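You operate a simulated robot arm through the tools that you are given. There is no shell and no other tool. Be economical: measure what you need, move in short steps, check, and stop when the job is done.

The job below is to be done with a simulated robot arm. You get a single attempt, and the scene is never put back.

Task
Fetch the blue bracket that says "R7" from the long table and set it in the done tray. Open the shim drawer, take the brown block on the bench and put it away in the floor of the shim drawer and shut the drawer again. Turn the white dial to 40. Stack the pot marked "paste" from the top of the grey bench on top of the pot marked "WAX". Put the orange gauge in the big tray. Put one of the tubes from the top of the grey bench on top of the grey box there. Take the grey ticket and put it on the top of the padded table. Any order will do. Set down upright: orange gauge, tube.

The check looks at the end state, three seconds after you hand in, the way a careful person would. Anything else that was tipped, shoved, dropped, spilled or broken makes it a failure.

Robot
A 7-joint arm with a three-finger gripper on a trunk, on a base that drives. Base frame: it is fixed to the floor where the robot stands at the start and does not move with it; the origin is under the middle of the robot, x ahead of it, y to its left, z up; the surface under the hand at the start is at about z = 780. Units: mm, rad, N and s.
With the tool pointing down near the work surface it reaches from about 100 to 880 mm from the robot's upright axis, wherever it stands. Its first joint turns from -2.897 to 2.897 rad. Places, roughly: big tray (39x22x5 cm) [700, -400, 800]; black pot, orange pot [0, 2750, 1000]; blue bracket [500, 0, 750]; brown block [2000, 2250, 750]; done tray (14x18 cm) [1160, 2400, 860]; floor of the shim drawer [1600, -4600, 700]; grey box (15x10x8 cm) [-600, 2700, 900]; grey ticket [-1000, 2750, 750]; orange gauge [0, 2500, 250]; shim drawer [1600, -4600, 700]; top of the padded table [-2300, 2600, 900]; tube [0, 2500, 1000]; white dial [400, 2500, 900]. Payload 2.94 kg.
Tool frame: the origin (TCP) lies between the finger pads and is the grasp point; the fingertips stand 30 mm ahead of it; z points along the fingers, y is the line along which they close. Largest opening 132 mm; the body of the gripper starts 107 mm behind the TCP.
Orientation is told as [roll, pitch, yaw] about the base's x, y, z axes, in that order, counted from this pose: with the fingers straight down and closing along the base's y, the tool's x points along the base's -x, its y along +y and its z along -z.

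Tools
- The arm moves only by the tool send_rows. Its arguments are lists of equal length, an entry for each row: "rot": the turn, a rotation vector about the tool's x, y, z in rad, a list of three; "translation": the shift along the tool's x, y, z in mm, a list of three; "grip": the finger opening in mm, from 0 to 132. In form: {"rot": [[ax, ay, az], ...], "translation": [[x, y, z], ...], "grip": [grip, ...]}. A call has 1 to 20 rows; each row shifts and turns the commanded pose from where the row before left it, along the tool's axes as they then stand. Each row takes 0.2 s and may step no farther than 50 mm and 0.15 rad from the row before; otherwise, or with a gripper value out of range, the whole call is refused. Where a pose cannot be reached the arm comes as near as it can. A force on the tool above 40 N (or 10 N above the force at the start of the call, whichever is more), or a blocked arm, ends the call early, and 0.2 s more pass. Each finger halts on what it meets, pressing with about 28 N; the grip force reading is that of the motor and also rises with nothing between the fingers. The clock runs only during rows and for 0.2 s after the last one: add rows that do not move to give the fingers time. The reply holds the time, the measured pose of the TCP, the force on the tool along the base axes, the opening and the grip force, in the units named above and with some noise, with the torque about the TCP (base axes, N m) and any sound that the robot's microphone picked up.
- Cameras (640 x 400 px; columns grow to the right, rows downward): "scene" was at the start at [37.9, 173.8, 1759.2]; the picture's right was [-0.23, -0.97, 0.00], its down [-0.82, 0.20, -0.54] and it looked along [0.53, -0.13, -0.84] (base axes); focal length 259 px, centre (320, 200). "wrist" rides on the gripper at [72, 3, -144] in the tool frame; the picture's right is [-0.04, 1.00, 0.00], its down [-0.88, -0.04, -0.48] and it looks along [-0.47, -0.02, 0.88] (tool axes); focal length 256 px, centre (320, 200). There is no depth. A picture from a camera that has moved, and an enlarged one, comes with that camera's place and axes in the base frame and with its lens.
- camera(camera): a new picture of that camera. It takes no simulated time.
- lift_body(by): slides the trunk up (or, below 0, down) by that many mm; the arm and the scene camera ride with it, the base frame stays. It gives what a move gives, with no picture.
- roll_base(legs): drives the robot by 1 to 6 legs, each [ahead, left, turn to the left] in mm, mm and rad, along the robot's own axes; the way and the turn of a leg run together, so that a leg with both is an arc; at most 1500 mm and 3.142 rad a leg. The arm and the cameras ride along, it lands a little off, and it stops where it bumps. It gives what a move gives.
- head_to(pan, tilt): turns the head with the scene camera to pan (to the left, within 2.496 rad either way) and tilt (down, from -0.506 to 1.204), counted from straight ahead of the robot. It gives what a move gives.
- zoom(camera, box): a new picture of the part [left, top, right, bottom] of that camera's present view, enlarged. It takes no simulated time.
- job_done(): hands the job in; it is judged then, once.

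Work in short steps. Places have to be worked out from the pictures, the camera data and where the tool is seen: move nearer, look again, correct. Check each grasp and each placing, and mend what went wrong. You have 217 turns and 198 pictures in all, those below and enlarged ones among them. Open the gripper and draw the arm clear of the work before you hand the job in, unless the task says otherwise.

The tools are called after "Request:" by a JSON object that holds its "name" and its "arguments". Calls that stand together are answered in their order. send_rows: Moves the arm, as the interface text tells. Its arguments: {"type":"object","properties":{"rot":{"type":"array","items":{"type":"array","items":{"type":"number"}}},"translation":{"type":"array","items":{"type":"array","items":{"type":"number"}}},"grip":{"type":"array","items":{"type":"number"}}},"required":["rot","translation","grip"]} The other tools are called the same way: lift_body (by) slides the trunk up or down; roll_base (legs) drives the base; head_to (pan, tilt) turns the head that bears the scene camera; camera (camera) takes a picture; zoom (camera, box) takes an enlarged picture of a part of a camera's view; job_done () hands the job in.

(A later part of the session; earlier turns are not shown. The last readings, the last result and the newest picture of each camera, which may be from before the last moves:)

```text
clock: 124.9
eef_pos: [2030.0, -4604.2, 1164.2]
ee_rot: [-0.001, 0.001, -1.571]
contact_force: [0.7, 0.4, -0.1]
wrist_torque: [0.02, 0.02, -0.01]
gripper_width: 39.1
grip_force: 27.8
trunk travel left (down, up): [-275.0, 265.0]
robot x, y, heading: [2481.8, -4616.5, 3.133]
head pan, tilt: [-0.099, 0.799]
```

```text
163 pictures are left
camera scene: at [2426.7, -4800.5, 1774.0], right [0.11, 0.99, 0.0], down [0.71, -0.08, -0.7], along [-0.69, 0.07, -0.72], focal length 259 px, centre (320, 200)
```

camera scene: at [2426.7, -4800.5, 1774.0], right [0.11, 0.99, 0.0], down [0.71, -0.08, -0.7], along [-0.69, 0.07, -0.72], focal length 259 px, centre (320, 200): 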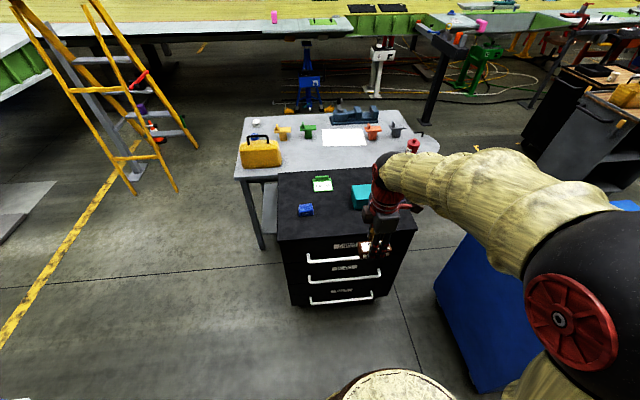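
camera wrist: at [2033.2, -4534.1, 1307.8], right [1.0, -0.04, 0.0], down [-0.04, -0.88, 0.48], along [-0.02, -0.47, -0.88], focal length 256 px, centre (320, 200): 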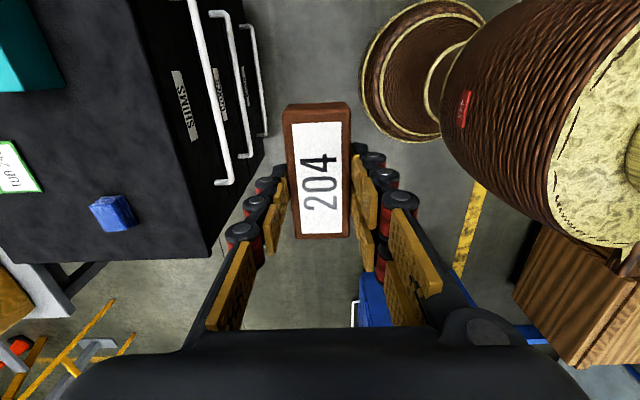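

Handle confirmed near x≈1775–1790, z≈700. I move the block over the cabinet top and look.

Request:
{"name": "send_rows", "arguments": {"rot": [[0, 0, 0], [0, 0, 0], [0, 0, 0], [0, 0, 0], [0, 0, 0], [0, 0, 0], [0, 0, 0], [0, 0, 0], [0, 0, 0], [0, 0, 0], [0, 0, 0], [0, 0, 0]], "translation": [[-6, -45, 0], [-6, -45, 0], [-6, -45, 0], [-6, -45, 0], [-6, -45, 0], [-6, -45, 0], [-5, -45, 0], [-5, -45, 0], [0, 0, 45], [0, 0, 45], [0, 0, 45], [0, 0, 45]], "grip": [20, 20, 20, 20, 20, 20, 20, 20, 20, 20, 20, 20]}}

Request:
{"name": "camera", "arguments": {"camera": "wrist"}}

Request:
{"name": "zoom", "arguments": {"camera": "scene", "box": [260, 140, 460, 320]}}

```text
clock: 127.5
eef_pos: [1668.9, -4651.2, 984.6]
ee_rot: [0.0, 0.001, -1.573]
contact_force: [-0.1, 0.0, -0.6]
wrist_torque: [0.01, -0.04, 0.0]
gripper_width: 39.0
grip_force: 27.9
trunk travel left (down, up): [-275.0, 265.0]
robot x, y, heading: [2476.6, -4620.7, 3.137]
head pan, tilt: [-0.099, 0.799]
```

```text
162 pictures are left
camera wrist: at [1672.1, -4579.6, 1128.7], right [1.0, -0.05, 0.0], down [-0.04, -0.88, 0.48], along [-0.02, -0.47, -0.88], focal length 256 px, centre (320, 200)
```

wrist: 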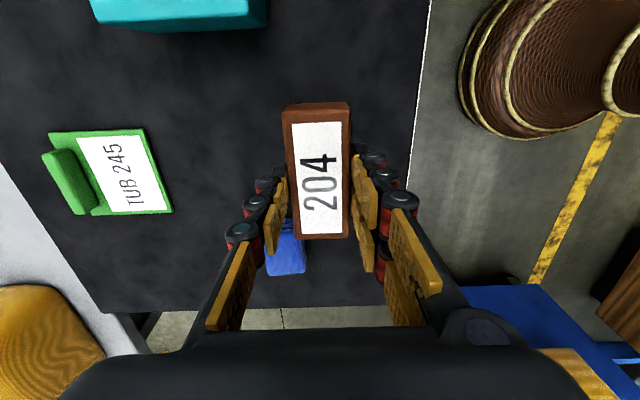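

```text
2.22 times, centred on (360, 230) of scene
camera zoom: at [2425.5, -4800.5, 1773.9], right [0.11, 0.99, 0.0], down [0.71, -0.08, -0.7], along [-0.69, 0.07, -0.72], focal length 575 px, centre (231, 133)
```

zoom: 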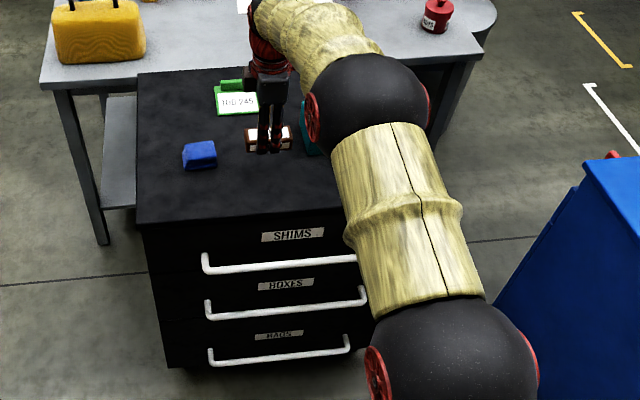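

Spot is free. Cabinet top seems to be at z≈860. I lower carefully until contact.

Request:
{"name": "send_rows", "arguments": {"rot": [[0, 0, 0], [0, 0, 0], [0, 0, 0], [0, 0, 0]], "translation": [[0, 0, 40], [0, 0, 25], [0, 0, 10], [0, 0, 0]], "grip": [20, 20, 20, 20]}}

Request:
{"name": "camera", "arguments": {"camera": "wrist"}}

```text
clock: 128.5
eef_pos: [1668.7, -4650.8, 909.7]
ee_rot: [0.0, 0.002, -1.572]
contact_force: [0.4, -0.6, -1.2]
wrist_torque: [0.02, -0.01, 0.02]
gripper_width: 39.1
grip_force: 28.0
trunk travel left (down, up): [-275.0, 265.0]
robot x, y, heading: [2480.6, -4621.3, 3.135]
head pan, tilt: [-0.099, 0.799]
```

```text
160 pictures are left
camera wrist: at [1672.3, -4579.2, 1053.4], right [1.0, -0.05, 0.0], down [-0.04, -0.88, 0.48], along [-0.02, -0.47, -0.88], focal length 256 px, centre (320, 200)
```

wrist: 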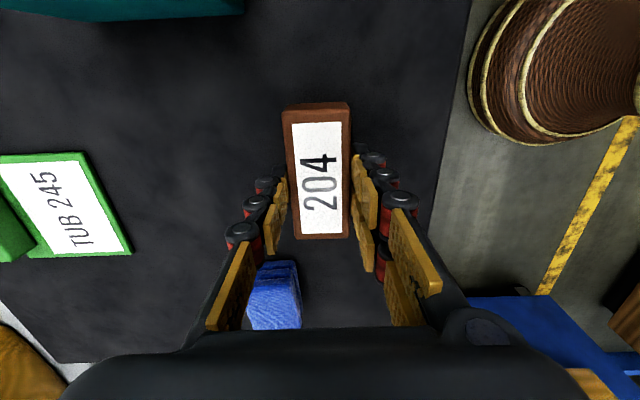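

Still clear of the table top and of the blue piece (≥25 mm gap). I lower further in small steps.

Request:
{"name": "send_rows", "arguments": {"rot": [[0, 0, 0], [0, 0, 0], [0, 0, 0], [0, 0, 0]], "translation": [[0, 0, 5], [0, 0, 5], [0, 0, 3], [0, 0, 0]], "grip": [20, 20, 20, 20]}}

```text
clock: 129.5
eef_pos: [1670.9, -4649.5, 895.7]
ee_rot: [0.003, 0.001, -1.572]
contact_force: [0.7, -0.6, -0.4]
wrist_torque: [0.0, -0.02, 0.01]
gripper_width: 39.3
grip_force: 27.8
trunk travel left (down, up): [-275.0, 265.0]
robot x, y, heading: [2478.5, -4619.9, 3.136]
head pan, tilt: [-0.099, 0.799]
```

Request:
{"name": "send_rows", "arguments": {"rot": [[0, 0, 0], [0, 0, 0], [0, 0, 0]], "translation": [[0, 0, 3], [0, 0, 3], [0, 0, 0]], "grip": [20, 20, 20]}}

```text
clock: 130.3
eef_pos: [1668.8, -4650.1, 894.7]
ee_rot: [-0.005, 0.001, -1.573]
contact_force: [5.3, 0.4, 23.4]
wrist_torque: [0.22, -0.31, -0.03]
gripper_width: 39.3
grip_force: 28.0
trunk travel left (down, up): [-275.0, 265.0]
robot x, y, heading: [2479.9, -4616.5, 3.141]
head pan, tilt: [-0.099, 0.799]
```

Contact at z≈894. I release and lift off.

Request:
{"name": "send_rows", "arguments": {"rot": [[0, 0, 0], [0, 0, 0], [0, 0, 0], [0, 0, 0], [0, 0, 0], [0, 0, 0], [0, 0, 0]], "translation": [[0, 0, -3], [0, 0, 0], [0, 0, 0], [0, 0, -30], [0, 0, -45], [0, 0, -45], [0, 0, -45]], "grip": [40, 62, 62, 62, 62, 62, 62]}}

Request:
{"name": "camera", "arguments": {"camera": "wrist"}}

```text
clock: 131.9
eef_pos: [1670.8, -4649.6, 1057.4]
ee_rot: [0.001, 0.0, -1.573]
contact_force: [0.5, -0.4, -0.7]
wrist_torque: [0.04, 0.04, -0.03]
gripper_width: 62.1
grip_force: 0.1
trunk travel left (down, up): [-275.0, 265.0]
robot x, y, heading: [2481.1, -4619.2, 3.13]
head pan, tilt: [-0.099, 0.799]
```

```text
159 pictures are left
camera wrist: at [1674.4, -4578.2, 1201.3], right [1.0, -0.05, 0.0], down [-0.04, -0.88, 0.48], along [-0.02, -0.47, -0.88], focal length 256 px, centre (320, 200)
```

wrist: 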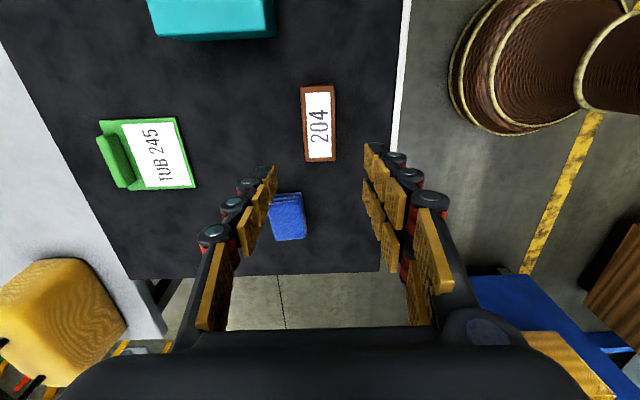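

Block parked safely. Now I pull back, swing the hand to point horizontally at the drawer (fingers closing vertically) to grip the SHIMS handle.

Request:
{"name": "send_rows", "arguments": {"rot": [[0, 0, 0], [0, 0, 0], [0, 0, 0], [0, 0, 0], [0, 0, 0], [0.143, 0, 0], [0.143, 0, 0], [0.143, 0, 0], [0.143, 0, 0], [0.143, 0, 0], [0.143, 0, 0], [0.143, 0, 0], [0.143, 0, 0], [0.143, 0, 0], [0.143, 0, 0], [0.1408, 0, 0], [0, 0, 0]], "translation": [[9, 46, 0], [9, 46, 0], [9, 46, 0], [9, 46, 0], [9, 46, 0], [0, 0, 0], [0, 0, 0], [0, 0, 0], [0, 0, 0], [0, 0, 0], [0, 0, 0], [0, 0, 0], [0, 0, 0], [0, 0, 0], [0, 0, 0], [0, 0, 0], [0, 0, 0]], "grip": [62, 62, 62, 62, 62, 62, 62, 62, 62, 62, 62, 62, 62, 62, 62, 62, 62]}}

Request:
{"name": "camera", "arguments": {"camera": "wrist"}}

Request:
{"name": "camera", "arguments": {"camera": "scene"}}

```text
clock: 135.5
eef_pos: [1900.7, -4606.1, 1057.7]
ee_rot: [-1.571, 0.0, -1.573]
contact_force: [-0.6, 0.3, 0.3]
wrist_torque: [0.0, 0.0, 0.0]
gripper_width: 62.0
grip_force: 0.0
out of reach, approached as far as the arm can: row 11
trunk travel left (down, up): [-275.0, 265.0]
robot x, y, heading: [2479.0, -4620.7, 3.135]
head pan, tilt: [-0.099, 0.799]
```

```text
158 pictures are left
camera wrist: at [2044.0, -4534.7, 1055.1], right [0.0, -0.04, -1.0], down [0.47, -0.88, 0.04], along [-0.88, -0.47, 0.02], focal length 256 px, centre (320, 200)
```

wrist: 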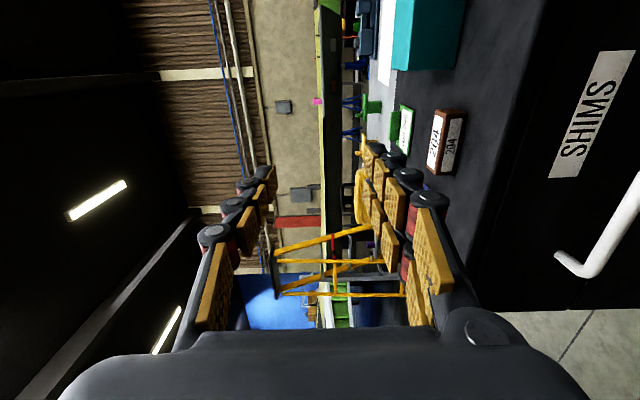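

```text
157 pictures are left
camera scene: at [2426.3, -4800.5, 1774.0], right [0.11, 0.99, 0.0], down [0.71, -0.08, -0.7], along [-0.69, 0.07, -0.72], focal length 259 px, centre (320, 200)
```

scene: 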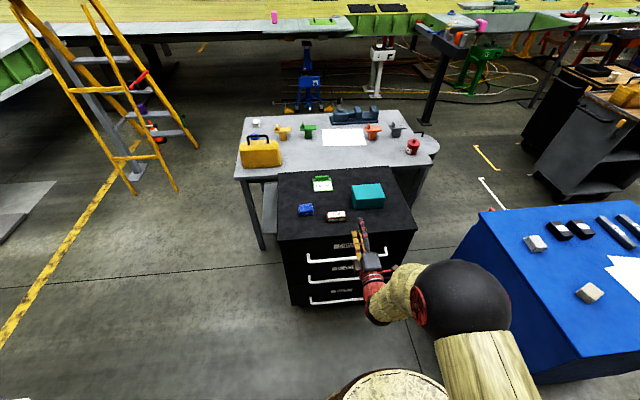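

Hand points at the drawer. By the wrist view the handle's bar is near x≈1785–1800, z≈720. I lower to about z=760 and look again.

Request:
{"name": "send_rows", "arguments": {"rot": [[0, 0, 0], [0, 0, 0], [0, 0, 0], [0, 0, 0], [0, 0, 0], [0, 0, 0], [0, 0, 0], [0, 0, 0]], "translation": [[0, 45, 0], [0, 45, 0], [0, 45, 0], [0, 45, 0], [0, 45, 0], [0, 45, 0], [0, 40, 0], [0, 0, 0]], "grip": [62, 62, 62, 62, 62, 62, 62, 62]}}

Request:
{"name": "camera", "arguments": {"camera": "wrist"}}

Request:
{"name": "zoom", "arguments": {"camera": "scene", "box": [260, 190, 440, 320]}}

```text
clock: 137.3
eef_pos: [1899.2, -4606.5, 748.2]
ee_rot: [-1.57, -0.001, -1.573]
contact_force: [0.2, 0.0, -0.2]
wrist_torque: [0.05, 0.0, 0.02]
gripper_width: 62.2
grip_force: 0.0
trunk travel left (down, up): [-275.0, 265.0]
robot x, y, heading: [2475.4, -4620.4, 3.133]
head pan, tilt: [-0.099, 0.799]
```

```text
156 pictures are left
camera wrist: at [2043.9, -4535.3, 745.2], right [0.0, -0.04, -1.0], down [0.47, -0.88, 0.04], along [-0.88, -0.47, 0.02], focal length 256 px, centre (320, 200)
```

wrist: 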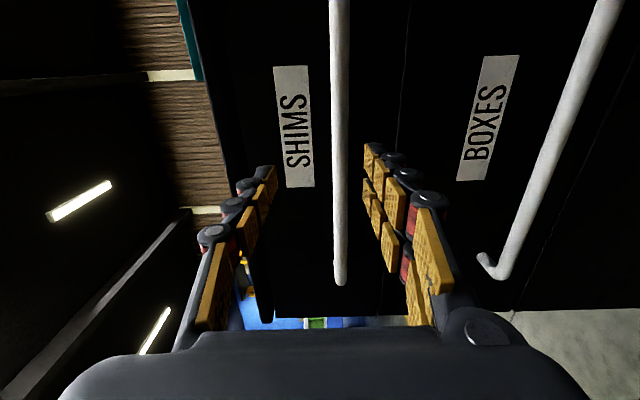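

```text
3.08 times, centred on (350, 255) of scene
camera zoom: at [2426.2, -4800.5, 1774.0], right [0.11, 0.99, 0.0], down [0.71, -0.08, -0.7], along [-0.69, 0.07, -0.72], focal length 796 px, centre (228, 31)
```

zoom: 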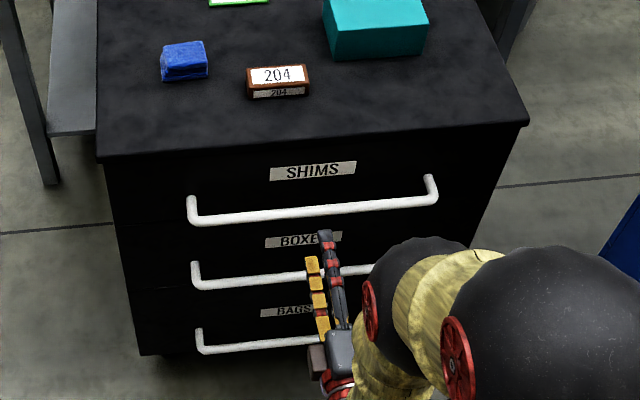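

Handle bar: x≈1810, z≈730. I align to z=730, advance until the bar is between the pads, and close.

Request:
{"name": "send_rows", "arguments": {"rot": [[0, 0, 0], [0, 0, 0], [0, 0, 0], [0, 0, 0], [0, 0, 0], [0, 0, 0], [0, 0, 0], [0, 0, 0]], "translation": [[0, 18, 0], [0, 0, 40], [0, 0, 30], [0, 0, 9], [0, 0, 0], [0, 0, 0], [0, 0, 0], [0, 0, 0]], "grip": [62, 62, 62, 62, 0, 0, 0, 0]}}

Request:
{"name": "camera", "arguments": {"camera": "wrist"}}

```text
clock: 139.1
eef_pos: [1822.0, -4605.7, 728.5]
ee_rot: [-1.564, 0.0, -1.574]
contact_force: [-0.5, 0.6, -7.9]
wrist_torque: [-0.01, -0.08, 0.02]
gripper_width: 15.3
grip_force: 21.5
trunk travel left (down, up): [-275.0, 265.0]
robot x, y, heading: [2478.5, -4619.0, 3.133]
head pan, tilt: [-0.099, 0.799]
```

```text
154 pictures are left
camera wrist: at [1965.8, -4534.5, 726.5], right [0.0, -0.04, -1.0], down [0.47, -0.88, 0.04], along [-0.88, -0.47, 0.02], focal length 256 px, centre (320, 200)
```

wrist: 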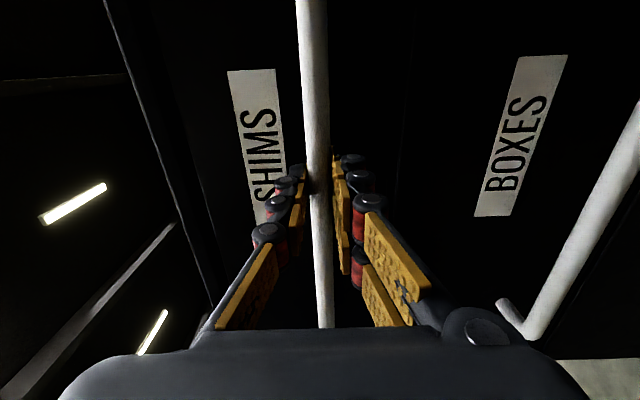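

The bar is gripped (15 mm). I pull the drawer by backing the base 280 mm.

Request:
{"name": "roll_base", "arguments": {"legs": [[-280, 0, 0]]}}

Request:
{"name": "camera", "arguments": {"camera": "scene"}}

```text
clock: 141.1
eef_pos: [2099.7, -4605.0, 729.6]
ee_rot: [-1.567, -0.002, -1.574]
contact_force: [1.2, 26.0, -20.0]
wrist_torque: [0.15, -0.37, -1.02]
gripper_width: 15.3
grip_force: 41.4
trunk travel left (down, up): [-275.0, 265.0]
robot x, y, heading: [2754.3, -4619.6, 3.137]
head pan, tilt: [-0.099, 0.799]
```

```text
153 pictures are left
camera scene: at [2703.6, -4800.1, 1774.0], right [0.11, 0.99, 0.0], down [0.71, -0.08, -0.7], along [-0.69, 0.07, -0.72], focal length 259 px, centre (320, 200)
```

scene: 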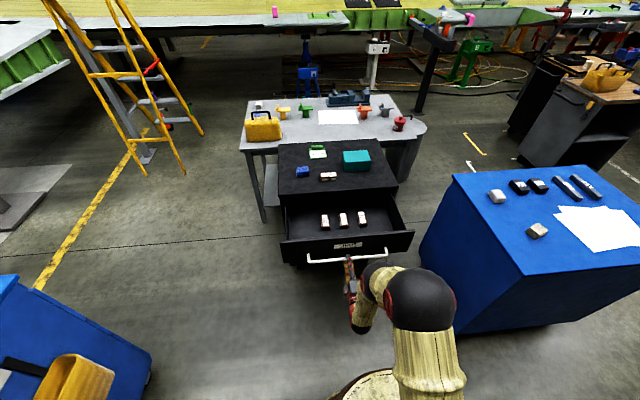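

The drawer is open ~280 mm with three things inside. I zoom to see the free floor.

Request:
{"name": "zoom", "arguments": {"camera": "scene", "box": [270, 140, 430, 270]}}

Request:
{"name": "send_rows", "arguments": {"rot": [[0, 0, 0], [0, 0, 0], [0, 0, 0], [0, 0, 0], [0, 0, 0], [0, 0, 0]], "translation": [[0, 0, 0], [0, 0, 0], [0, 0, 0], [0, 0, -30], [0, 0, -40], [0, 0, -20]], "grip": [62, 62, 62, 62, 62, 62]}}

```text
3.08 times, centred on (350, 205) of scene
camera zoom: at [2703.6, -4800.1, 1774.0], right [0.11, 0.99, 0.0], down [0.71, -0.08, -0.7], along [-0.69, 0.07, -0.72], focal length 796 px, centre (228, 185)
```

zoom: 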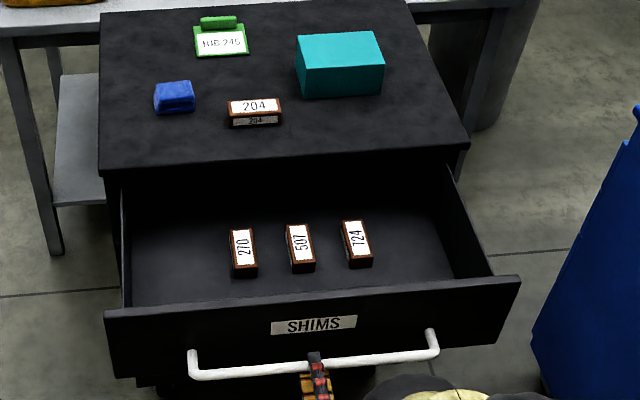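

```text
clock: 142.5
eef_pos: [2191.9, -4606.8, 730.5]
ee_rot: [-1.569, 0.0, -1.576]
contact_force: [0.3, -0.4, -0.2]
wrist_torque: [-0.01, 0.02, -0.04]
gripper_width: 62.1
grip_force: 0.2
trunk travel left (down, up): [-275.0, 265.0]
robot x, y, heading: [2758.0, -4620.7, 3.133]
head pan, tilt: [-0.099, 0.799]
```

I rise, turn the hand back down, then drive forward to fetch the block.

Request:
{"name": "send_rows", "arguments": {"rot": [[0, 0, 0], [0, 0, 0], [0, 0, 0], [0, 0, 0], [0, 0, 0], [0, 0, 0], [0, 0, 0], [-0.143, 0, 0], [-0.143, 0, 0], [-0.143, 0, 0], [-0.143, 0, 0], [-0.143, 0, 0], [-0.143, 0, 0], [-0.143, 0, 0], [-0.143, 0, 0], [-0.143, 0, 0], [-0.143, 0, 0], [-0.1408, 0, 0], [0, 0, 0]], "translation": [[0, -47, 0], [0, -47, 0], [0, -47, 0], [0, -47, 0], [0, -47, 0], [0, -47, 0], [0, -47, 0], [0, 0, 0], [0, 0, 0], [0, 0, 0], [0, 0, 0], [0, 0, 0], [0, 0, 0], [0, 0, 0], [0, 0, 0], [0, 0, 0], [0, 0, 0], [0, 0, 0], [0, 0, 0]], "grip": [62, 62, 62, 62, 62, 62, 62, 62, 62, 62, 62, 62, 62, 62, 62, 62, 62, 62, 62]}}

Request:
{"name": "roll_base", "arguments": {"legs": [[270, 0, 0]]}}

```text
clock: 146.5
eef_pos: [2188.5, -4601.0, 1065.7]
ee_rot: [-0.075, 0.023, -1.589]
contact_force: [-0.7, 0.5, 0.1]
wrist_torque: [0.03, -0.01, -0.01]
gripper_width: 62.0
grip_force: 0.1
out of reach, approached as far as the arm can: row 15
trunk travel left (down, up): [-275.0, 265.0]
robot x, y, heading: [2759.9, -4620.6, 3.132]
head pan, tilt: [-0.099, 0.799]
```

```text
clock: 148.4
eef_pos: [1917.2, -4596.5, 1065.4]
ee_rot: [-0.078, 0.025, -1.59]
contact_force: [-0.6, 0.1, -0.2]
wrist_torque: [-0.02, -0.05, -0.02]
gripper_width: 61.8
grip_force: 0.1
trunk travel left (down, up): [-275.0, 265.0]
robot x, y, heading: [2484.8, -4618.4, 3.133]
head pan, tilt: [-0.099, 0.799]
```

The orientation is slightly short of vertical; I send a still row to see whether it settles, moving toward the block.

Request:
{"name": "send_rows", "arguments": {"rot": [[0, 0, 0], [0, 0, 0], [0, 0, 0], [0, 0, 0]], "translation": [[0, -40, 0], [0, -40, 0], [0, -40, 0], [0, 0, 0]], "grip": [62, 62, 62, 62]}}

```text
clock: 149.4
eef_pos: [1796.3, -4594.7, 1075.2]
ee_rot: [-0.078, 0.024, -1.589]
contact_force: [0.8, 0.3, -0.2]
wrist_torque: [0.01, 0.01, 0.02]
gripper_width: 62.1
grip_force: 0.1
trunk travel left (down, up): [-275.0, 265.0]
robot x, y, heading: [2485.9, -4619.3, 3.134]
head pan, tilt: [-0.099, 0.799]
```

I correct the small tilt and go above the parked block.

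Request:
{"name": "send_rows", "arguments": {"rot": [[-0.078, -0.024, -0.018], [0, 0, 0], [0, 0, 0], [0, 0, 0], [0, 0, 0]], "translation": [[0, 0, 0], [-19, -43, 0], [-19, -43, 0], [-19, -43, 0], [0, 0, 0]], "grip": [62, 62, 62, 62, 62]}}

Request:
{"name": "camera", "arguments": {"camera": "wrist"}}

```text
clock: 150.6
eef_pos: [1666.3, -4652.2, 1074.6]
ee_rot: [0.0, 0.0, -1.571]
contact_force: [0.3, -0.2, 0.8]
wrist_torque: [0.01, -0.01, 0.02]
gripper_width: 62.0
grip_force: 0.1
trunk travel left (down, up): [-275.0, 265.0]
robot x, y, heading: [2490.8, -4617.0, 3.131]
head pan, tilt: [-0.099, 0.799]
```

```text
151 pictures are left
camera wrist: at [1670.4, -4580.8, 1219.6], right [1.0, -0.04, 0.0], down [-0.04, -0.88, 0.48], along [-0.02, -0.47, -0.88], focal length 256 px, centre (320, 200)
```

wrist: 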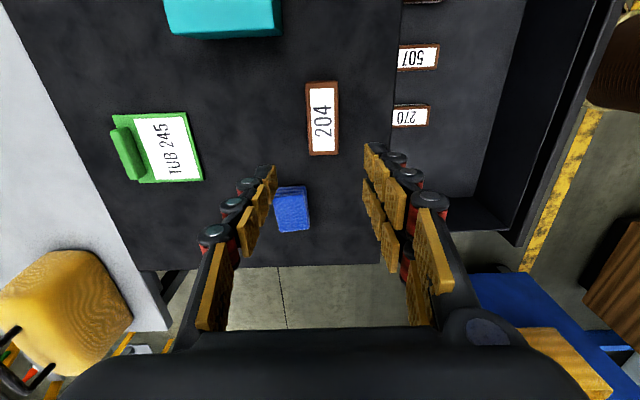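

Right above the block. I lower to z=893, grip and lift.

Request:
{"name": "send_rows", "arguments": {"rot": [[0, 0, 0], [0, 0, 0], [0, 0, 0], [0, 0, 0], [0, 0, 0], [0, 0, 0], [0, 0, 0], [0, 0, 0], [0, 0, 0], [0, 0, 0], [0, 0, 0], [0, 0, 0]], "translation": [[2, 3, 45], [0, 0, 45], [0, 0, 45], [0, 0, 35], [0, 0, 10], [0, 0, 0], [0, 0, 0], [0, 0, 0], [0, 0, 0], [0, 0, -30], [0, 0, -45], [0, 0, -45]], "grip": [62, 62, 62, 62, 62, 62, 20, 20, 20, 20, 20, 20]}}

Request:
{"name": "camera", "arguments": {"camera": "wrist"}}

```text
clock: 153.2
eef_pos: [1671.8, -4648.1, 1015.1]
ee_rot: [0.0, 0.001, -1.57]
contact_force: [0.8, 0.0, -0.7]
wrist_torque: [-0.03, 0.07, 0.02]
gripper_width: 39.2
grip_force: 28.2
trunk travel left (down, up): [-275.0, 265.0]
robot x, y, heading: [2488.5, -4622.7, 3.131]
head pan, tilt: [-0.099, 0.799]
```

```text
150 pictures are left
camera wrist: at [1675.2, -4576.9, 1159.5], right [1.0, -0.04, 0.0], down [-0.04, -0.88, 0.48], along [-0.02, -0.47, -0.88], focal length 256 px, centre (320, 200)
```

wrist: 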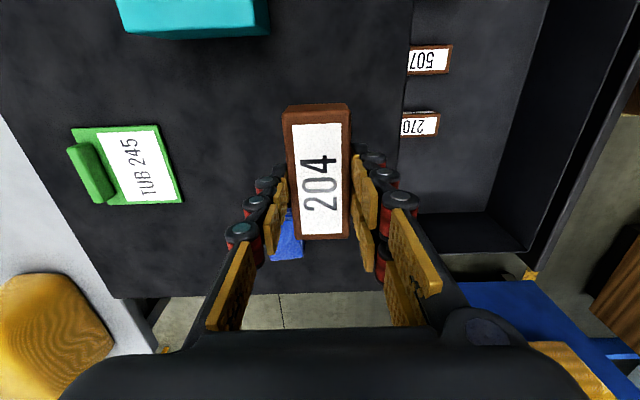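

Block held. I carry it over the free left part of the drawer (~[1915, −4790]) and look.

Request:
{"name": "send_rows", "arguments": {"rot": [[0, 0, 0], [0, 0, 0], [0, 0, 0], [0, 0, 0], [0, 0, 0], [0, 0, 0], [0, 0, 0]], "translation": [[-23.7, 40.5, 0], [-23.7, 40.5, 0], [-23.7, 40.5, 0], [-23.7, 40.5, 0], [-23.7, 40.5, 0], [-23.7, 40.5, 0], [0, 0, 0]], "grip": [20, 20, 20, 20, 20, 20, 20]}}

Request:
{"name": "camera", "arguments": {"camera": "wrist"}}

Request:
{"name": "camera", "arguments": {"camera": "scene"}}

```text
clock: 154.8
eef_pos: [1914.9, -4792.6, 1015.4]
ee_rot: [0.001, -0.001, -1.572]
contact_force: [-0.3, -0.3, -0.9]
wrist_torque: [0.0, 0.0, 0.01]
gripper_width: 39.2
grip_force: 28.5
trunk travel left (down, up): [-275.0, 265.0]
robot x, y, heading: [2487.5, -4619.9, 3.131]
head pan, tilt: [-0.099, 0.799]
```

```text
149 pictures are left
camera wrist: at [1917.9, -4721.5, 1159.5], right [1.0, -0.04, 0.0], down [-0.04, -0.88, 0.48], along [-0.02, -0.47, -0.88], focal length 256 px, centre (320, 200)
```

wrist: 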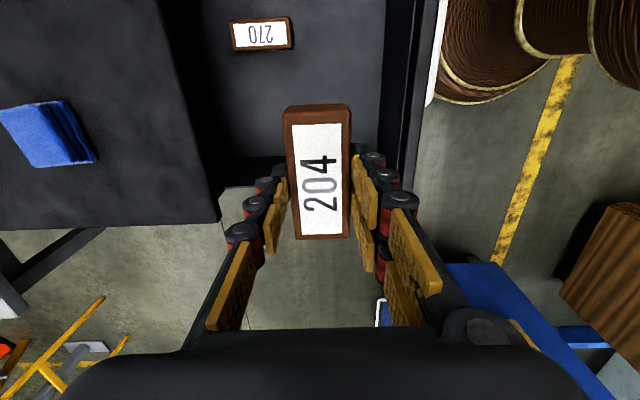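

```text
148 pictures are left
camera scene: at [2435.8, -4800.4, 1773.9], right [0.11, 0.99, 0.0], down [0.71, -0.08, -0.7], along [-0.69, 0.08, -0.72], focal length 259 px, centre (320, 200)
```

scene: 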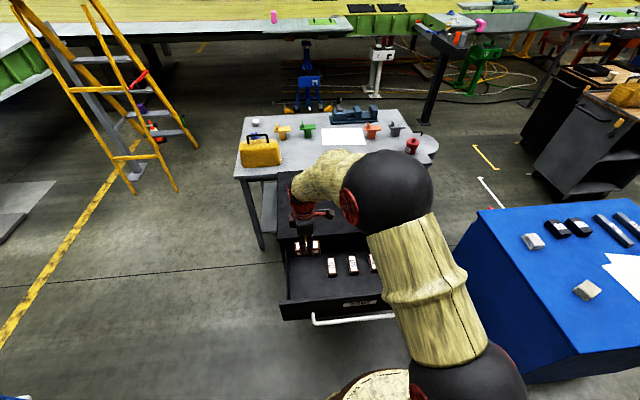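

Placement is clear of block 270 and drawer walls. I lower into the drawer.

Request:
{"name": "send_rows", "arguments": {"rot": [[0, 0, 0], [0, 0, 0], [0, 0, 0], [0, 0, 0], [0, 0, 0], [0, 0, 0], [0, 0, 0]], "translation": [[8, 0, 45], [0, 0, 45], [0, 0, 45], [0, 0, 45], [0, 0, 45], [0, 0, 20], [0, 0, 0]], "grip": [20, 20, 20, 20, 20, 20, 20]}}

Request:
{"name": "camera", "arguments": {"camera": "wrist"}}

Request:
{"name": "zoom", "arguments": {"camera": "scene", "box": [260, 180, 420, 330]}}

```text
clock: 156.4
eef_pos: [1914.0, -4783.9, 769.5]
ee_rot: [-0.002, 0.0, -1.573]
contact_force: [-0.5, 0.0, -0.9]
wrist_torque: [0.02, 0.0, 0.0]
gripper_width: 39.2
grip_force: 28.3
trunk travel left (down, up): [-275.0, 265.0]
robot x, y, heading: [2488.8, -4619.1, 3.133]
head pan, tilt: [-0.099, 0.799]
```

```text
147 pictures are left
camera wrist: at [1917.8, -4712.3, 913.6], right [1.0, -0.04, 0.0], down [-0.04, -0.88, 0.48], along [-0.02, -0.47, -0.88], focal length 256 px, centre (320, 200)
```

wrist: 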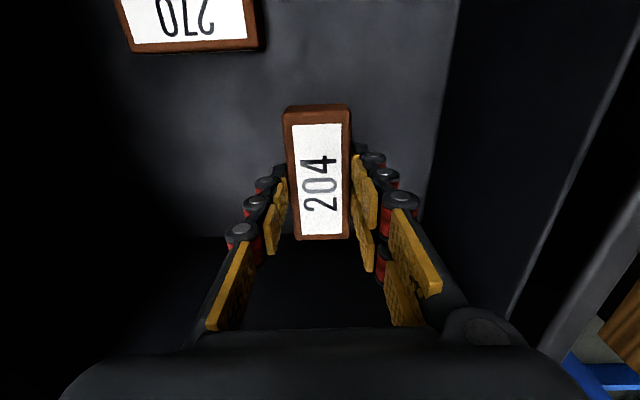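

```text
2.67 times, centred on (340, 255) of scene
camera zoom: at [2435.7, -4800.2, 1774.0], right [0.11, 0.99, 0.0], down [0.71, -0.08, -0.7], along [-0.69, 0.08, -0.72], focal length 690 px, centre (267, 53)
```

zoom: 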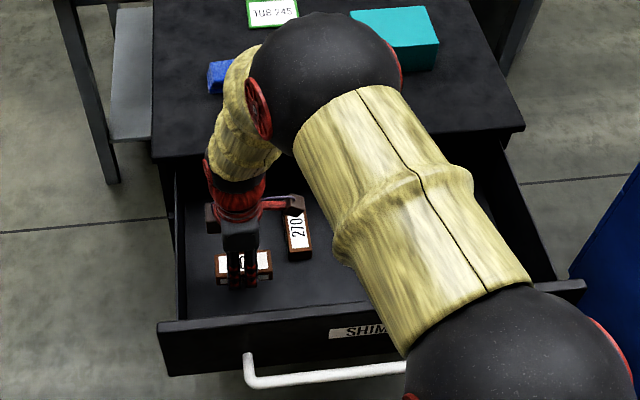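

No contact yet. I continue down in small steps.

Request:
{"name": "send_rows", "arguments": {"rot": [[0, 0, 0], [0, 0, 0], [0, 0, 0], [0, 0, 0], [0, 0, 0]], "translation": [[0, 0, 10], [0, 0, 8], [0, 0, 5], [0, 0, 5], [0, 0, 0]], "grip": [20, 20, 20, 20, 20]}}

```text
clock: 157.6
eef_pos: [1913.5, -4784.7, 741.8]
ee_rot: [0.0, -0.001, -1.57]
contact_force: [-0.5, -0.2, 0.3]
wrist_torque: [-0.02, 0.02, 0.01]
gripper_width: 39.2
grip_force: 27.9
trunk travel left (down, up): [-275.0, 265.0]
robot x, y, heading: [2487.5, -4619.8, 3.136]
head pan, tilt: [-0.099, 0.799]
```

Request:
{"name": "send_rows", "arguments": {"rot": [[0, 0, 0], [0, 0, 0], [0, 0, 0], [0, 0, 0], [0, 0, 0], [0, 0, 0]], "translation": [[0, 0, 3], [0, 0, 3], [0, 0, 3], [0, 0, 3], [0, 0, 3], [0, 0, 0]], "grip": [20, 20, 20, 20, 20, 20]}}

```text
clock: 159.0
eef_pos: [1914.1, -4784.0, 726.3]
ee_rot: [-0.001, 0.0, -1.571]
contact_force: [-0.4, -0.6, -0.7]
wrist_torque: [-0.01, -0.01, -0.01]
gripper_width: 39.1
grip_force: 27.5
trunk travel left (down, up): [-275.0, 265.0]
robot x, y, heading: [2487.2, -4617.6, 3.133]
head pan, tilt: [-0.099, 0.799]
```

Request:
{"name": "send_rows", "arguments": {"rot": [[0, 0, 0], [0, 0, 0], [0, 0, 0], [0, 0, 0], [0, 0, 0], [0, 0, 0]], "translation": [[0, 0, 3], [0, 0, 3], [0, 0, 3], [0, 0, 3], [0, 0, 3], [0, 0, 0]], "grip": [20, 20, 20, 20, 20, 20]}}

Request:
{"name": "camera", "arguments": {"camera": "wrist"}}

```text
clock: 160.4
eef_pos: [1911.7, -4784.0, 715.7]
ee_rot: [-0.008, -0.001, -1.574]
contact_force: [-1.9, 2.1, 28.1]
wrist_torque: [0.13, -0.01, 0.01]
gripper_width: 39.2
grip_force: 28.8
trunk travel left (down, up): [-275.0, 265.0]
robot x, y, heading: [2491.0, -4614.0, 3.135]
head pan, tilt: [-0.099, 0.799]
```

```text
145 pictures are left
camera wrist: at [1916.2, -4712.6, 859.0], right [1.0, -0.04, -0.01], down [-0.04, -0.88, 0.48], along [-0.03, -0.48, -0.88], focal length 256 px, centre (320, 200)
```

wrist: 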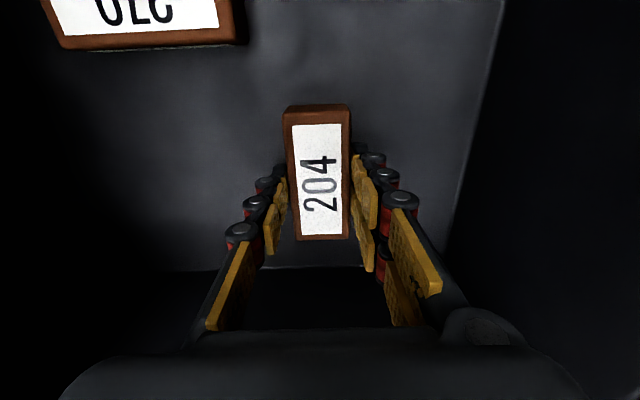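

Contact with the drawer floor. I release and lift out.

Request:
{"name": "send_rows", "arguments": {"rot": [[0, 0, 0], [0, 0, 0], [0, 0, 0], [0, 0, 0], [0, 0, 0], [0, 0, 0], [0, 0, 0], [0, 0, 0], [0, 0, 0], [0, 0, 0]], "translation": [[0, 0, -4], [0, 0, 0], [0, 0, 0], [0, 0, -30], [0, 0, -45], [0, 0, -45], [0, 0, -45], [0, 0, -45], [0, 0, -45], [0, 0, -45]], "grip": [40, 62, 62, 62, 62, 62, 62, 62, 62, 62]}}

Request:
{"name": "camera", "arguments": {"camera": "wrist"}}

```text
clock: 162.6
eef_pos: [1915.3, -4784.4, 1017.1]
ee_rot: [0.001, -0.001, -1.569]
contact_force: [-1.2, 0.2, -0.6]
wrist_torque: [0.0, 0.07, -0.02]
gripper_width: 62.5
grip_force: 0.0
trunk travel left (down, up): [-275.0, 265.0]
robot x, y, heading: [2486.1, -4617.8, 3.13]
head pan, tilt: [-0.099, 0.799]
```

```text
144 pictures are left
camera wrist: at [1919.0, -4712.9, 1160.8], right [1.0, -0.04, 0.0], down [-0.04, -0.88, 0.47], along [-0.02, -0.47, -0.88], focal length 256 px, centre (320, 200)
```

wrist: 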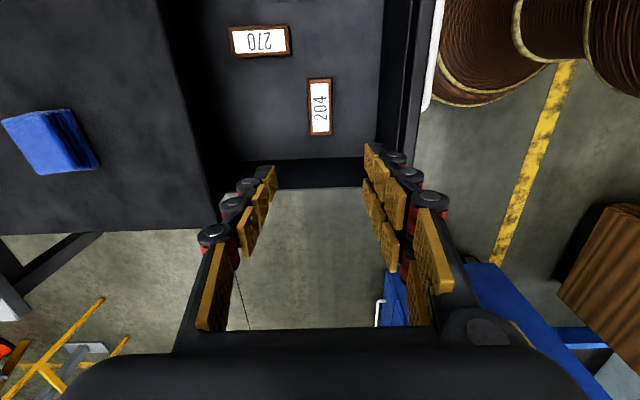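

204 lies in the drawer. To shut it, I'll push the handle bar with closed fingers pointing down; I move in front of the handle and turn the hand.

Request:
{"name": "send_rows", "arguments": {"rot": [[0, 0, 0], [0, 0, 0], [0, 0, 0], [0, 0, 0], [0, 0, 0], [0, 0, 0], [0, 0, 0.1428], [0, 0, 0.1428], [0, 0, 0.1428], [0, 0, 0.1428], [0, 0, 0.1428], [0, 0, 0.1428], [0, 0, 0.1428], [0, 0, 0.1428], [0, 0, 0.1428], [0, 0, 0.1428], [0, 0, 0.1428], [0, 0, 0]], "translation": [[29.8, 39.2, 0], [29.8, 39.2, 0], [29.8, 39.2, 0], [29.8, 39.2, 0], [29.8, 39.2, 0], [29.8, 39.2, 0], [0, 0, 0], [0, 0, 0], [0, 0, 0], [0, 0, 0], [0, 0, 0], [0, 0, 0], [0, 0, 0], [0, 0, 0], [0, 0, 0], [0, 0, 0], [0, 0, 0], [0, 0, 0]], "grip": [62, 62, 62, 62, 62, 62, 0, 0, 0, 0, 0, 0, 0, 0, 0, 0, 0, 0]}}

Request:
{"name": "camera", "arguments": {"camera": "wrist"}}

Request:
{"name": "camera", "arguments": {"camera": "scene"}}

```text
clock: 166.4
eef_pos: [2149.1, -4605.2, 1017.4]
ee_rot: [0.0, 0.001, 3.139]
contact_force: [0.5, -0.2, -0.3]
wrist_torque: [-0.01, 0.02, -0.01]
gripper_width: 0.1
grip_force: 27.8
trunk travel left (down, up): [-275.0, 265.0]
robot x, y, heading: [2488.8, -4619.2, 3.133]
head pan, tilt: [-0.099, 0.799]
```

```text
143 pictures are left
camera wrist: at [2222.3, -4609.5, 1159.8], right [-0.05, -1.0, 0.0], down [-0.88, 0.04, 0.48], along [-0.48, 0.02, -0.88], focal length 256 px, centre (320, 200)
```

wrist: 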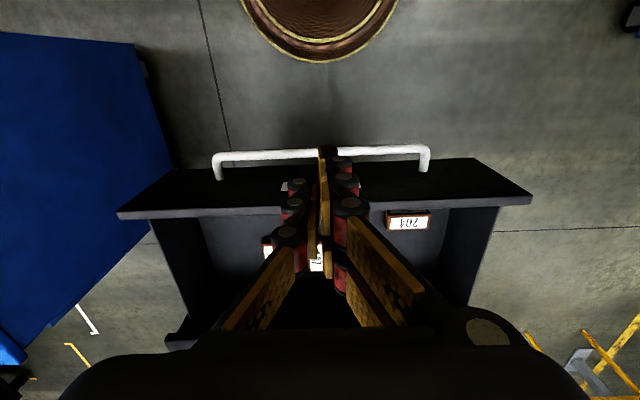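

```text
142 pictures are left
camera scene: at [2436.0, -4800.1, 1774.0], right [0.11, 0.99, 0.0], down [0.71, -0.08, -0.7], along [-0.69, 0.08, -0.72], focal length 259 px, centre (320, 200)
```

scene: 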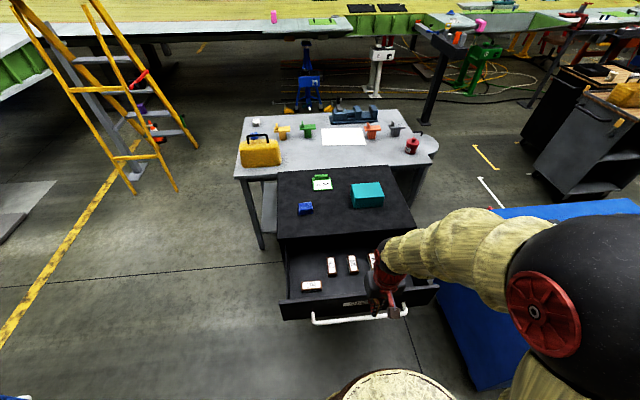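

Bar at x≈2081; my fingers are clear in front of it. I lower to z=745 and push slowly.

Request:
{"name": "send_rows", "arguments": {"rot": [[0, 0, 0], [0, 0, 0], [0, 0, 0], [0, 0, 0], [0, 0, 0], [0, 0, 0], [0, 0, 0], [0, 0, 0], [0, 0, 0], [0, 0, 0], [0, 0, 0], [0, 0, 0], [0, 0, 0], [0, 0, 0], [0, 0, 0], [0, 0, 0], [0, 0, 0]], "translation": [[0, 0, 45], [0, 0, 45], [0, 0, 45], [0, 0, 45], [0, 0, 45], [0, 0, 47], [-20, 0, 0], [-15, 0, 0], [-15, 0, 0], [-15, 0, 0], [-15, 0, 0], [-15, 0, 0], [-15, 0, 0], [-15, 0, 0], [-15, 0, 0], [-15, 0, 0], [0, 0, 0]], "grip": [0, 0, 0, 0, 0, 0, 0, 0, 0, 0, 0, 0, 0, 0, 0, 0, 0]}}

Request:
{"name": "camera", "arguments": {"camera": "scene"}}

```text
clock: 170.0
eef_pos: [1995.2, -4605.5, 744.7]
ee_rot: [0.001, 0.0, 3.141]
contact_force: [-0.3, 0.4, 0.4]
wrist_torque: [0.0, -0.02, 0.0]
gripper_width: 0.0
grip_force: 28.4
trunk travel left (down, up): [-275.0, 265.0]
robot x, y, heading: [2489.9, -4615.6, 3.13]
head pan, tilt: [-0.099, 0.799]
```

```text
141 pictures are left
camera scene: at [2435.6, -4800.1, 1774.0], right [0.11, 0.99, 0.0], down [0.71, -0.08, -0.7], along [-0.69, 0.08, -0.72], focal length 259 px, centre (320, 200)
```

scene: 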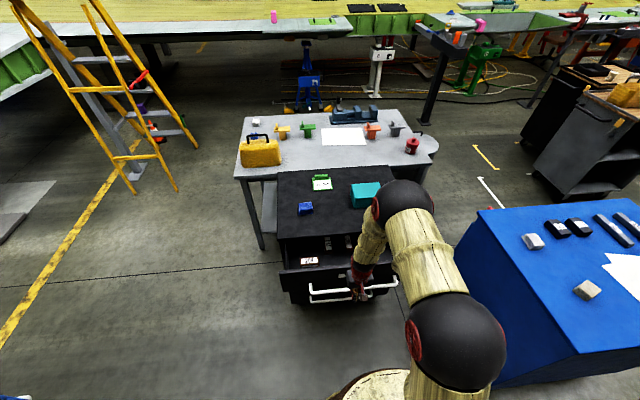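

The drawer slides in smoothly. I push it the rest of the way.

Request:
{"name": "send_rows", "arguments": {"rot": [[0, 0, 0], [0, 0, 0], [0, 0, 0], [0, 0, 0], [0, 0, 0], [0, 0, 0], [0, 0, 0], [0, 0, 0], [0, 0, 0], [0, 0, 0], [0, 0, 0], [0, 0, 0], [0, 0, 0], [0, 0, 0]], "translation": [[-15, 0, 0], [-15, 0, 0], [-15, 0, 0], [-15, 0, 0], [-15, 0, 0], [-15, 0, 0], [-15, 0, 0], [-15, 0, 0], [-15, 0, 0], [-15, 0, 0], [-10, 0, 0], [-7, 0, 0], [-5, 0, 0], [0, 0, 0]], "grip": [0, 0, 0, 0, 0, 0, 0, 0, 0, 0, 0, 0, 0, 0]}}

Request:
{"name": "camera", "arguments": {"camera": "wrist"}}

Request:
{"name": "zoom", "arguments": {"camera": "scene", "box": [260, 160, 440, 320]}}

```text
clock: 172.7
eef_pos: [1835.0, -4605.2, 737.6]
ee_rot: [-0.001, 0.021, 3.143]
contact_force: [5.8, -0.5, -3.2]
wrist_torque: [0.04, -0.15, -0.01]
gripper_width: 0.0
grip_force: 28.0
trunk travel left (down, up): [-275.0, 265.0]
robot x, y, heading: [2488.4, -4620.4, 3.131]
head pan, tilt: [-0.099, 0.799]
stopped in row 13: the force on the tool passed its limit at 44 N (the readings are from after the stop); the commanded pose is now the measured one
```

```text
140 pictures are left
camera wrist: at [1904.5, -4609.7, 883.8], right [-0.04, -1.0, 0.0], down [-0.89, 0.04, 0.46], along [-0.46, 0.02, -0.89], focal length 256 px, centre (320, 200)
```

wrist: 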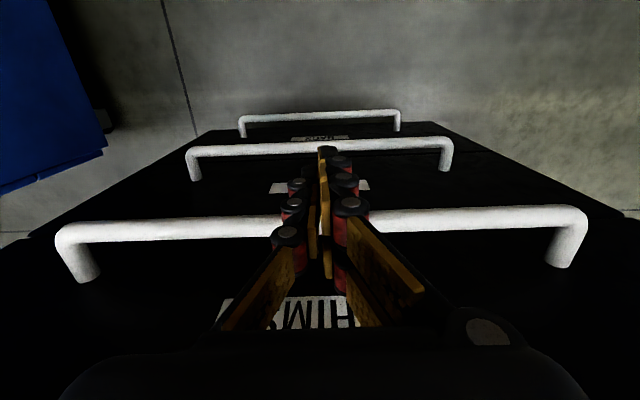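

```text
2.50 times, centred on (350, 240) of scene
camera zoom: at [2435.5, -4800.1, 1773.8], right [0.11, 0.99, 0.0], down [0.71, -0.08, -0.7], along [-0.69, 0.08, -0.72], focal length 647 px, centre (245, 100)
```

zoom: 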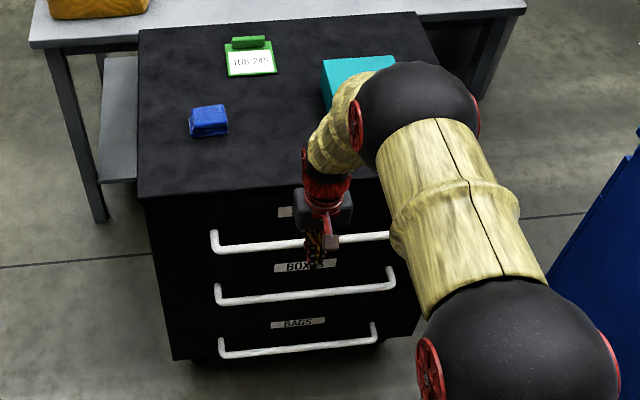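

The push stopped at 44 N with the handle apparently at its closed position. I back off, rise and check.

Request:
{"name": "send_rows", "arguments": {"rot": [[0, 0, 0], [0, 0, 0], [0, 0, 0], [0, 0, 0], [0, 0, 0], [0, 0, 0], [0, 0, 0], [0, 0, 0], [0, 0, 0], [0, 0, 0], [0, 0, 0], [0, 0, 0], [0, 0, 0]], "translation": [[20, 0, 0], [40, 0, 0], [40, 0, 0], [40, 0, 0], [0, 0, -45], [0, 0, -45], [0, 0, -45], [0, 0, -45], [0, 0, -45], [0, 0, -45], [0, 0, -45], [0, 0, -45], [0, 0, -45]], "grip": [0, 0, 0, 0, 40, 40, 40, 40, 40, 40, 40, 40, 40]}}

Request:
{"name": "zoom", "arguments": {"camera": "scene", "box": [260, 160, 440, 320]}}

Request:
{"name": "camera", "arguments": {"camera": "wrist"}}

```text
clock: 175.5
eef_pos: [1968.6, -4607.3, 1147.9]
ee_rot: [-0.003, 0.015, 3.141]
contact_force: [0.5, -0.1, -0.2]
wrist_torque: [-0.01, 0.01, 0.03]
gripper_width: 40.1
grip_force: 0.0
trunk travel left (down, up): [-275.0, 265.0]
robot x, y, heading: [2486.7, -4618.3, 3.136]
head pan, tilt: [-0.099, 0.799]
```

```text
2.50 times, centred on (350, 240) of scene
camera zoom: at [2437.0, -4800.1, 1774.0], right [0.11, 0.99, 0.0], down [0.71, -0.08, -0.7], along [-0.69, 0.08, -0.72], focal length 647 px, centre (245, 100)
```

zoom: 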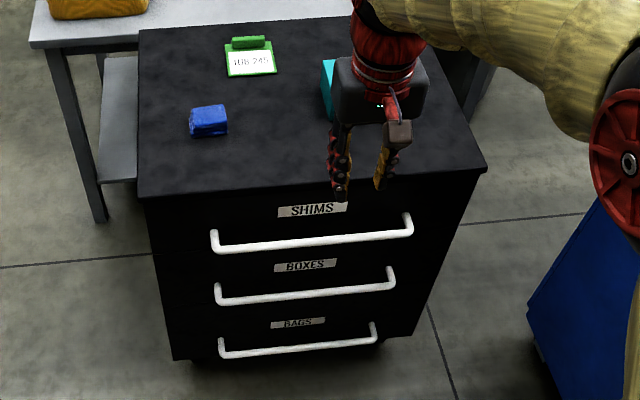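

```text
137 pictures are left
camera wrist: at [2038.6, -4610.5, 1293.1], right [-0.04, -1.0, 0.0], down [-0.89, 0.04, 0.46], along [-0.46, 0.02, -0.89], focal length 256 px, centre (320, 200)
```

wrist: 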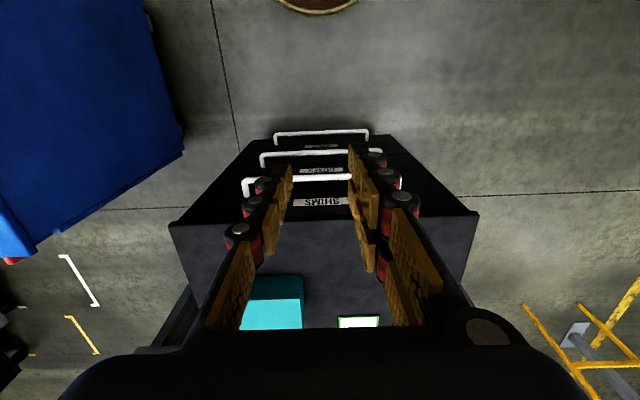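

I check the drawer fronts for flushness with a closer view.

Request:
{"name": "zoom", "arguments": {"camera": "wrist", "box": [380, 120, 500, 230]}}

Request:
{"name": "zoom", "arguments": {"camera": "scene", "box": [290, 200, 400, 310]}}

```text
3.64 times, centred on (440, 175) of wrist
camera zoom: at [2038.6, -4610.5, 1293.1], right [-0.04, -1.0, 0.0], down [-0.89, 0.04, 0.46], along [-0.46, 0.02, -0.89], focal length 931 px, centre (-116, 291)
```

zoom: 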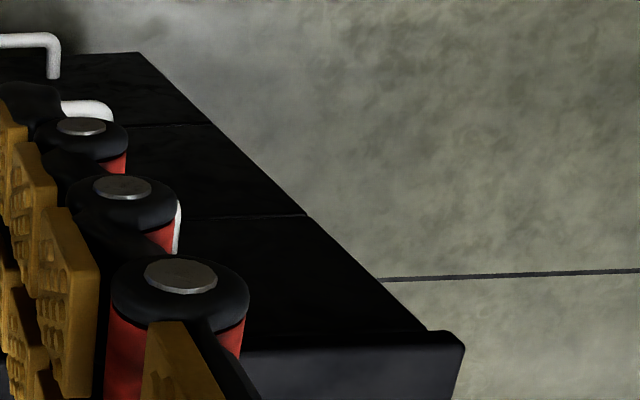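

```text
3.64 times, centred on (345, 255) of scene
camera zoom: at [2437.0, -4800.1, 1774.0], right [0.11, 0.99, 0.0], down [0.71, -0.08, -0.7], along [-0.69, 0.08, -0.72], focal length 941 px, centre (229, 0)
```

zoom: 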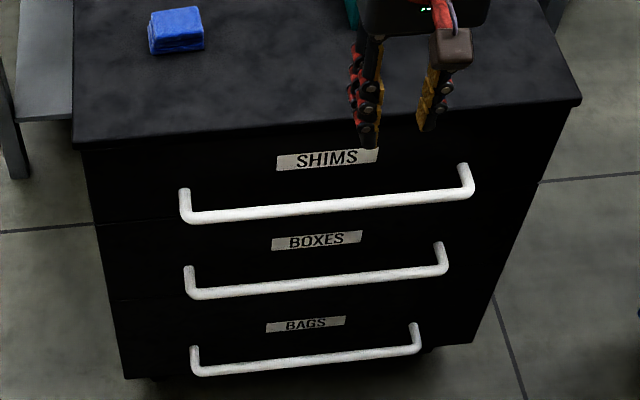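

Fronts are flush: drawer shut. Now back to the grey bench the way I came; first to the spot behind the cart.

Request:
{"name": "roll_base", "arguments": {"legs": [[-210, -860, 0], [0, 0, -1.53]]}}

Request:
{"name": "head_to", "arguments": {"pan": -0.2, "tilt": 1.0}}

Request:
{"name": "camera", "arguments": {"camera": "scene"}}

```text
clock: 184.0
eef_pos: [2702.8, -3238.6, 1148.3]
ee_rot: [0.001, 0.016, 1.6]
contact_force: [-0.5, 0.4, 0.0]
wrist_torque: [0.02, 0.01, 0.0]
gripper_width: 40.1
grip_force: 0.0
trunk travel left (down, up): [-275.0, 265.0]
robot x, y, heading: [2706.6, -3760.0, 1.59]
head pan, tilt: [-0.099, 0.799]
```

```text
clock: 184.7
eef_pos: [2703.0, -3238.0, 1147.2]
ee_rot: [0.0, 0.015, 1.602]
contact_force: [0.3, 0.6, 0.5]
wrist_torque: [-0.02, 0.0, 0.03]
gripper_width: 40.1
grip_force: 0.0
trunk travel left (down, up): [-275.0, 265.0]
robot x, y, heading: [2705.7, -3762.3, 1.596]
head pan, tilt: [-0.201, 1.0]
```

```text
134 pictures are left
camera scene: at [2529.2, -3725.6, 1758.9], right [0.98, -0.18, 0.0], down [-0.15, -0.83, -0.54], along [0.1, 0.53, -0.84], focal length 259 px, centre (320, 200)
```

scene: 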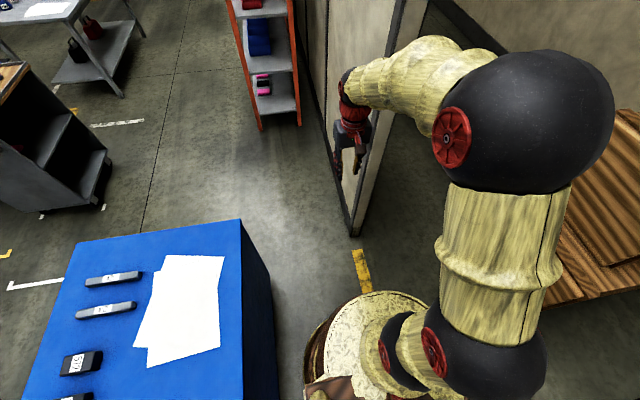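

The elbow leans to the right, toward the wall corner I must pass. I swing the hand to the left first and look.

Request:
{"name": "send_rows", "arguments": {"rot": [[0, 0, 0], [0, 0, 0], [0, 0, 0], [0, 0, 0], [0, 0, 0], [0, 0, 0], [0, 0, 0], [0, 0, 0]], "translation": [[8, 45, 0], [8, 45, 0], [8, 45, 0], [8, 45, 0], [8, 45, 0], [8, 45, 0], [8, 45, 0], [8, 45, 0]], "grip": [40, 40, 40, 40, 40, 40, 40, 40]}}

Request:
{"name": "camera", "arguments": {"camera": "scene"}}

```text
clock: 186.5
eef_pos: [2346.6, -3313.2, 1148.2]
ee_rot: [-0.001, 0.017, 1.6]
contact_force: [-0.5, 0.4, 0.3]
wrist_torque: [-0.02, -0.01, 0.03]
gripper_width: 40.3
grip_force: 0.0
trunk travel left (down, up): [-275.0, 265.0]
robot x, y, heading: [2707.7, -3761.4, 1.591]
head pan, tilt: [-0.201, 1.0]
```

```text
133 pictures are left
camera scene: at [2528.2, -3725.5, 1758.7], right [0.98, -0.18, 0.0], down [-0.15, -0.83, -0.54], along [0.1, 0.53, -0.84], focal length 259 px, centre (320, 200)
```

scene: 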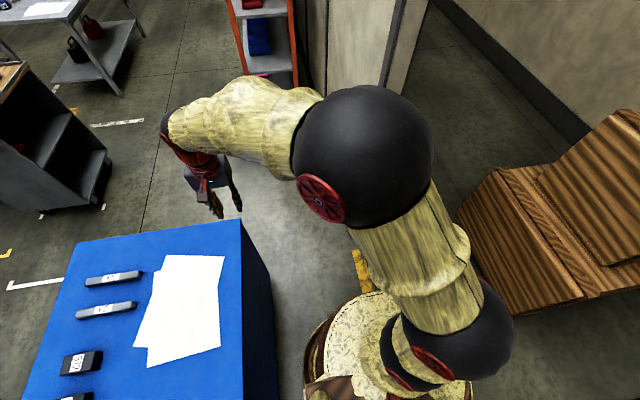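

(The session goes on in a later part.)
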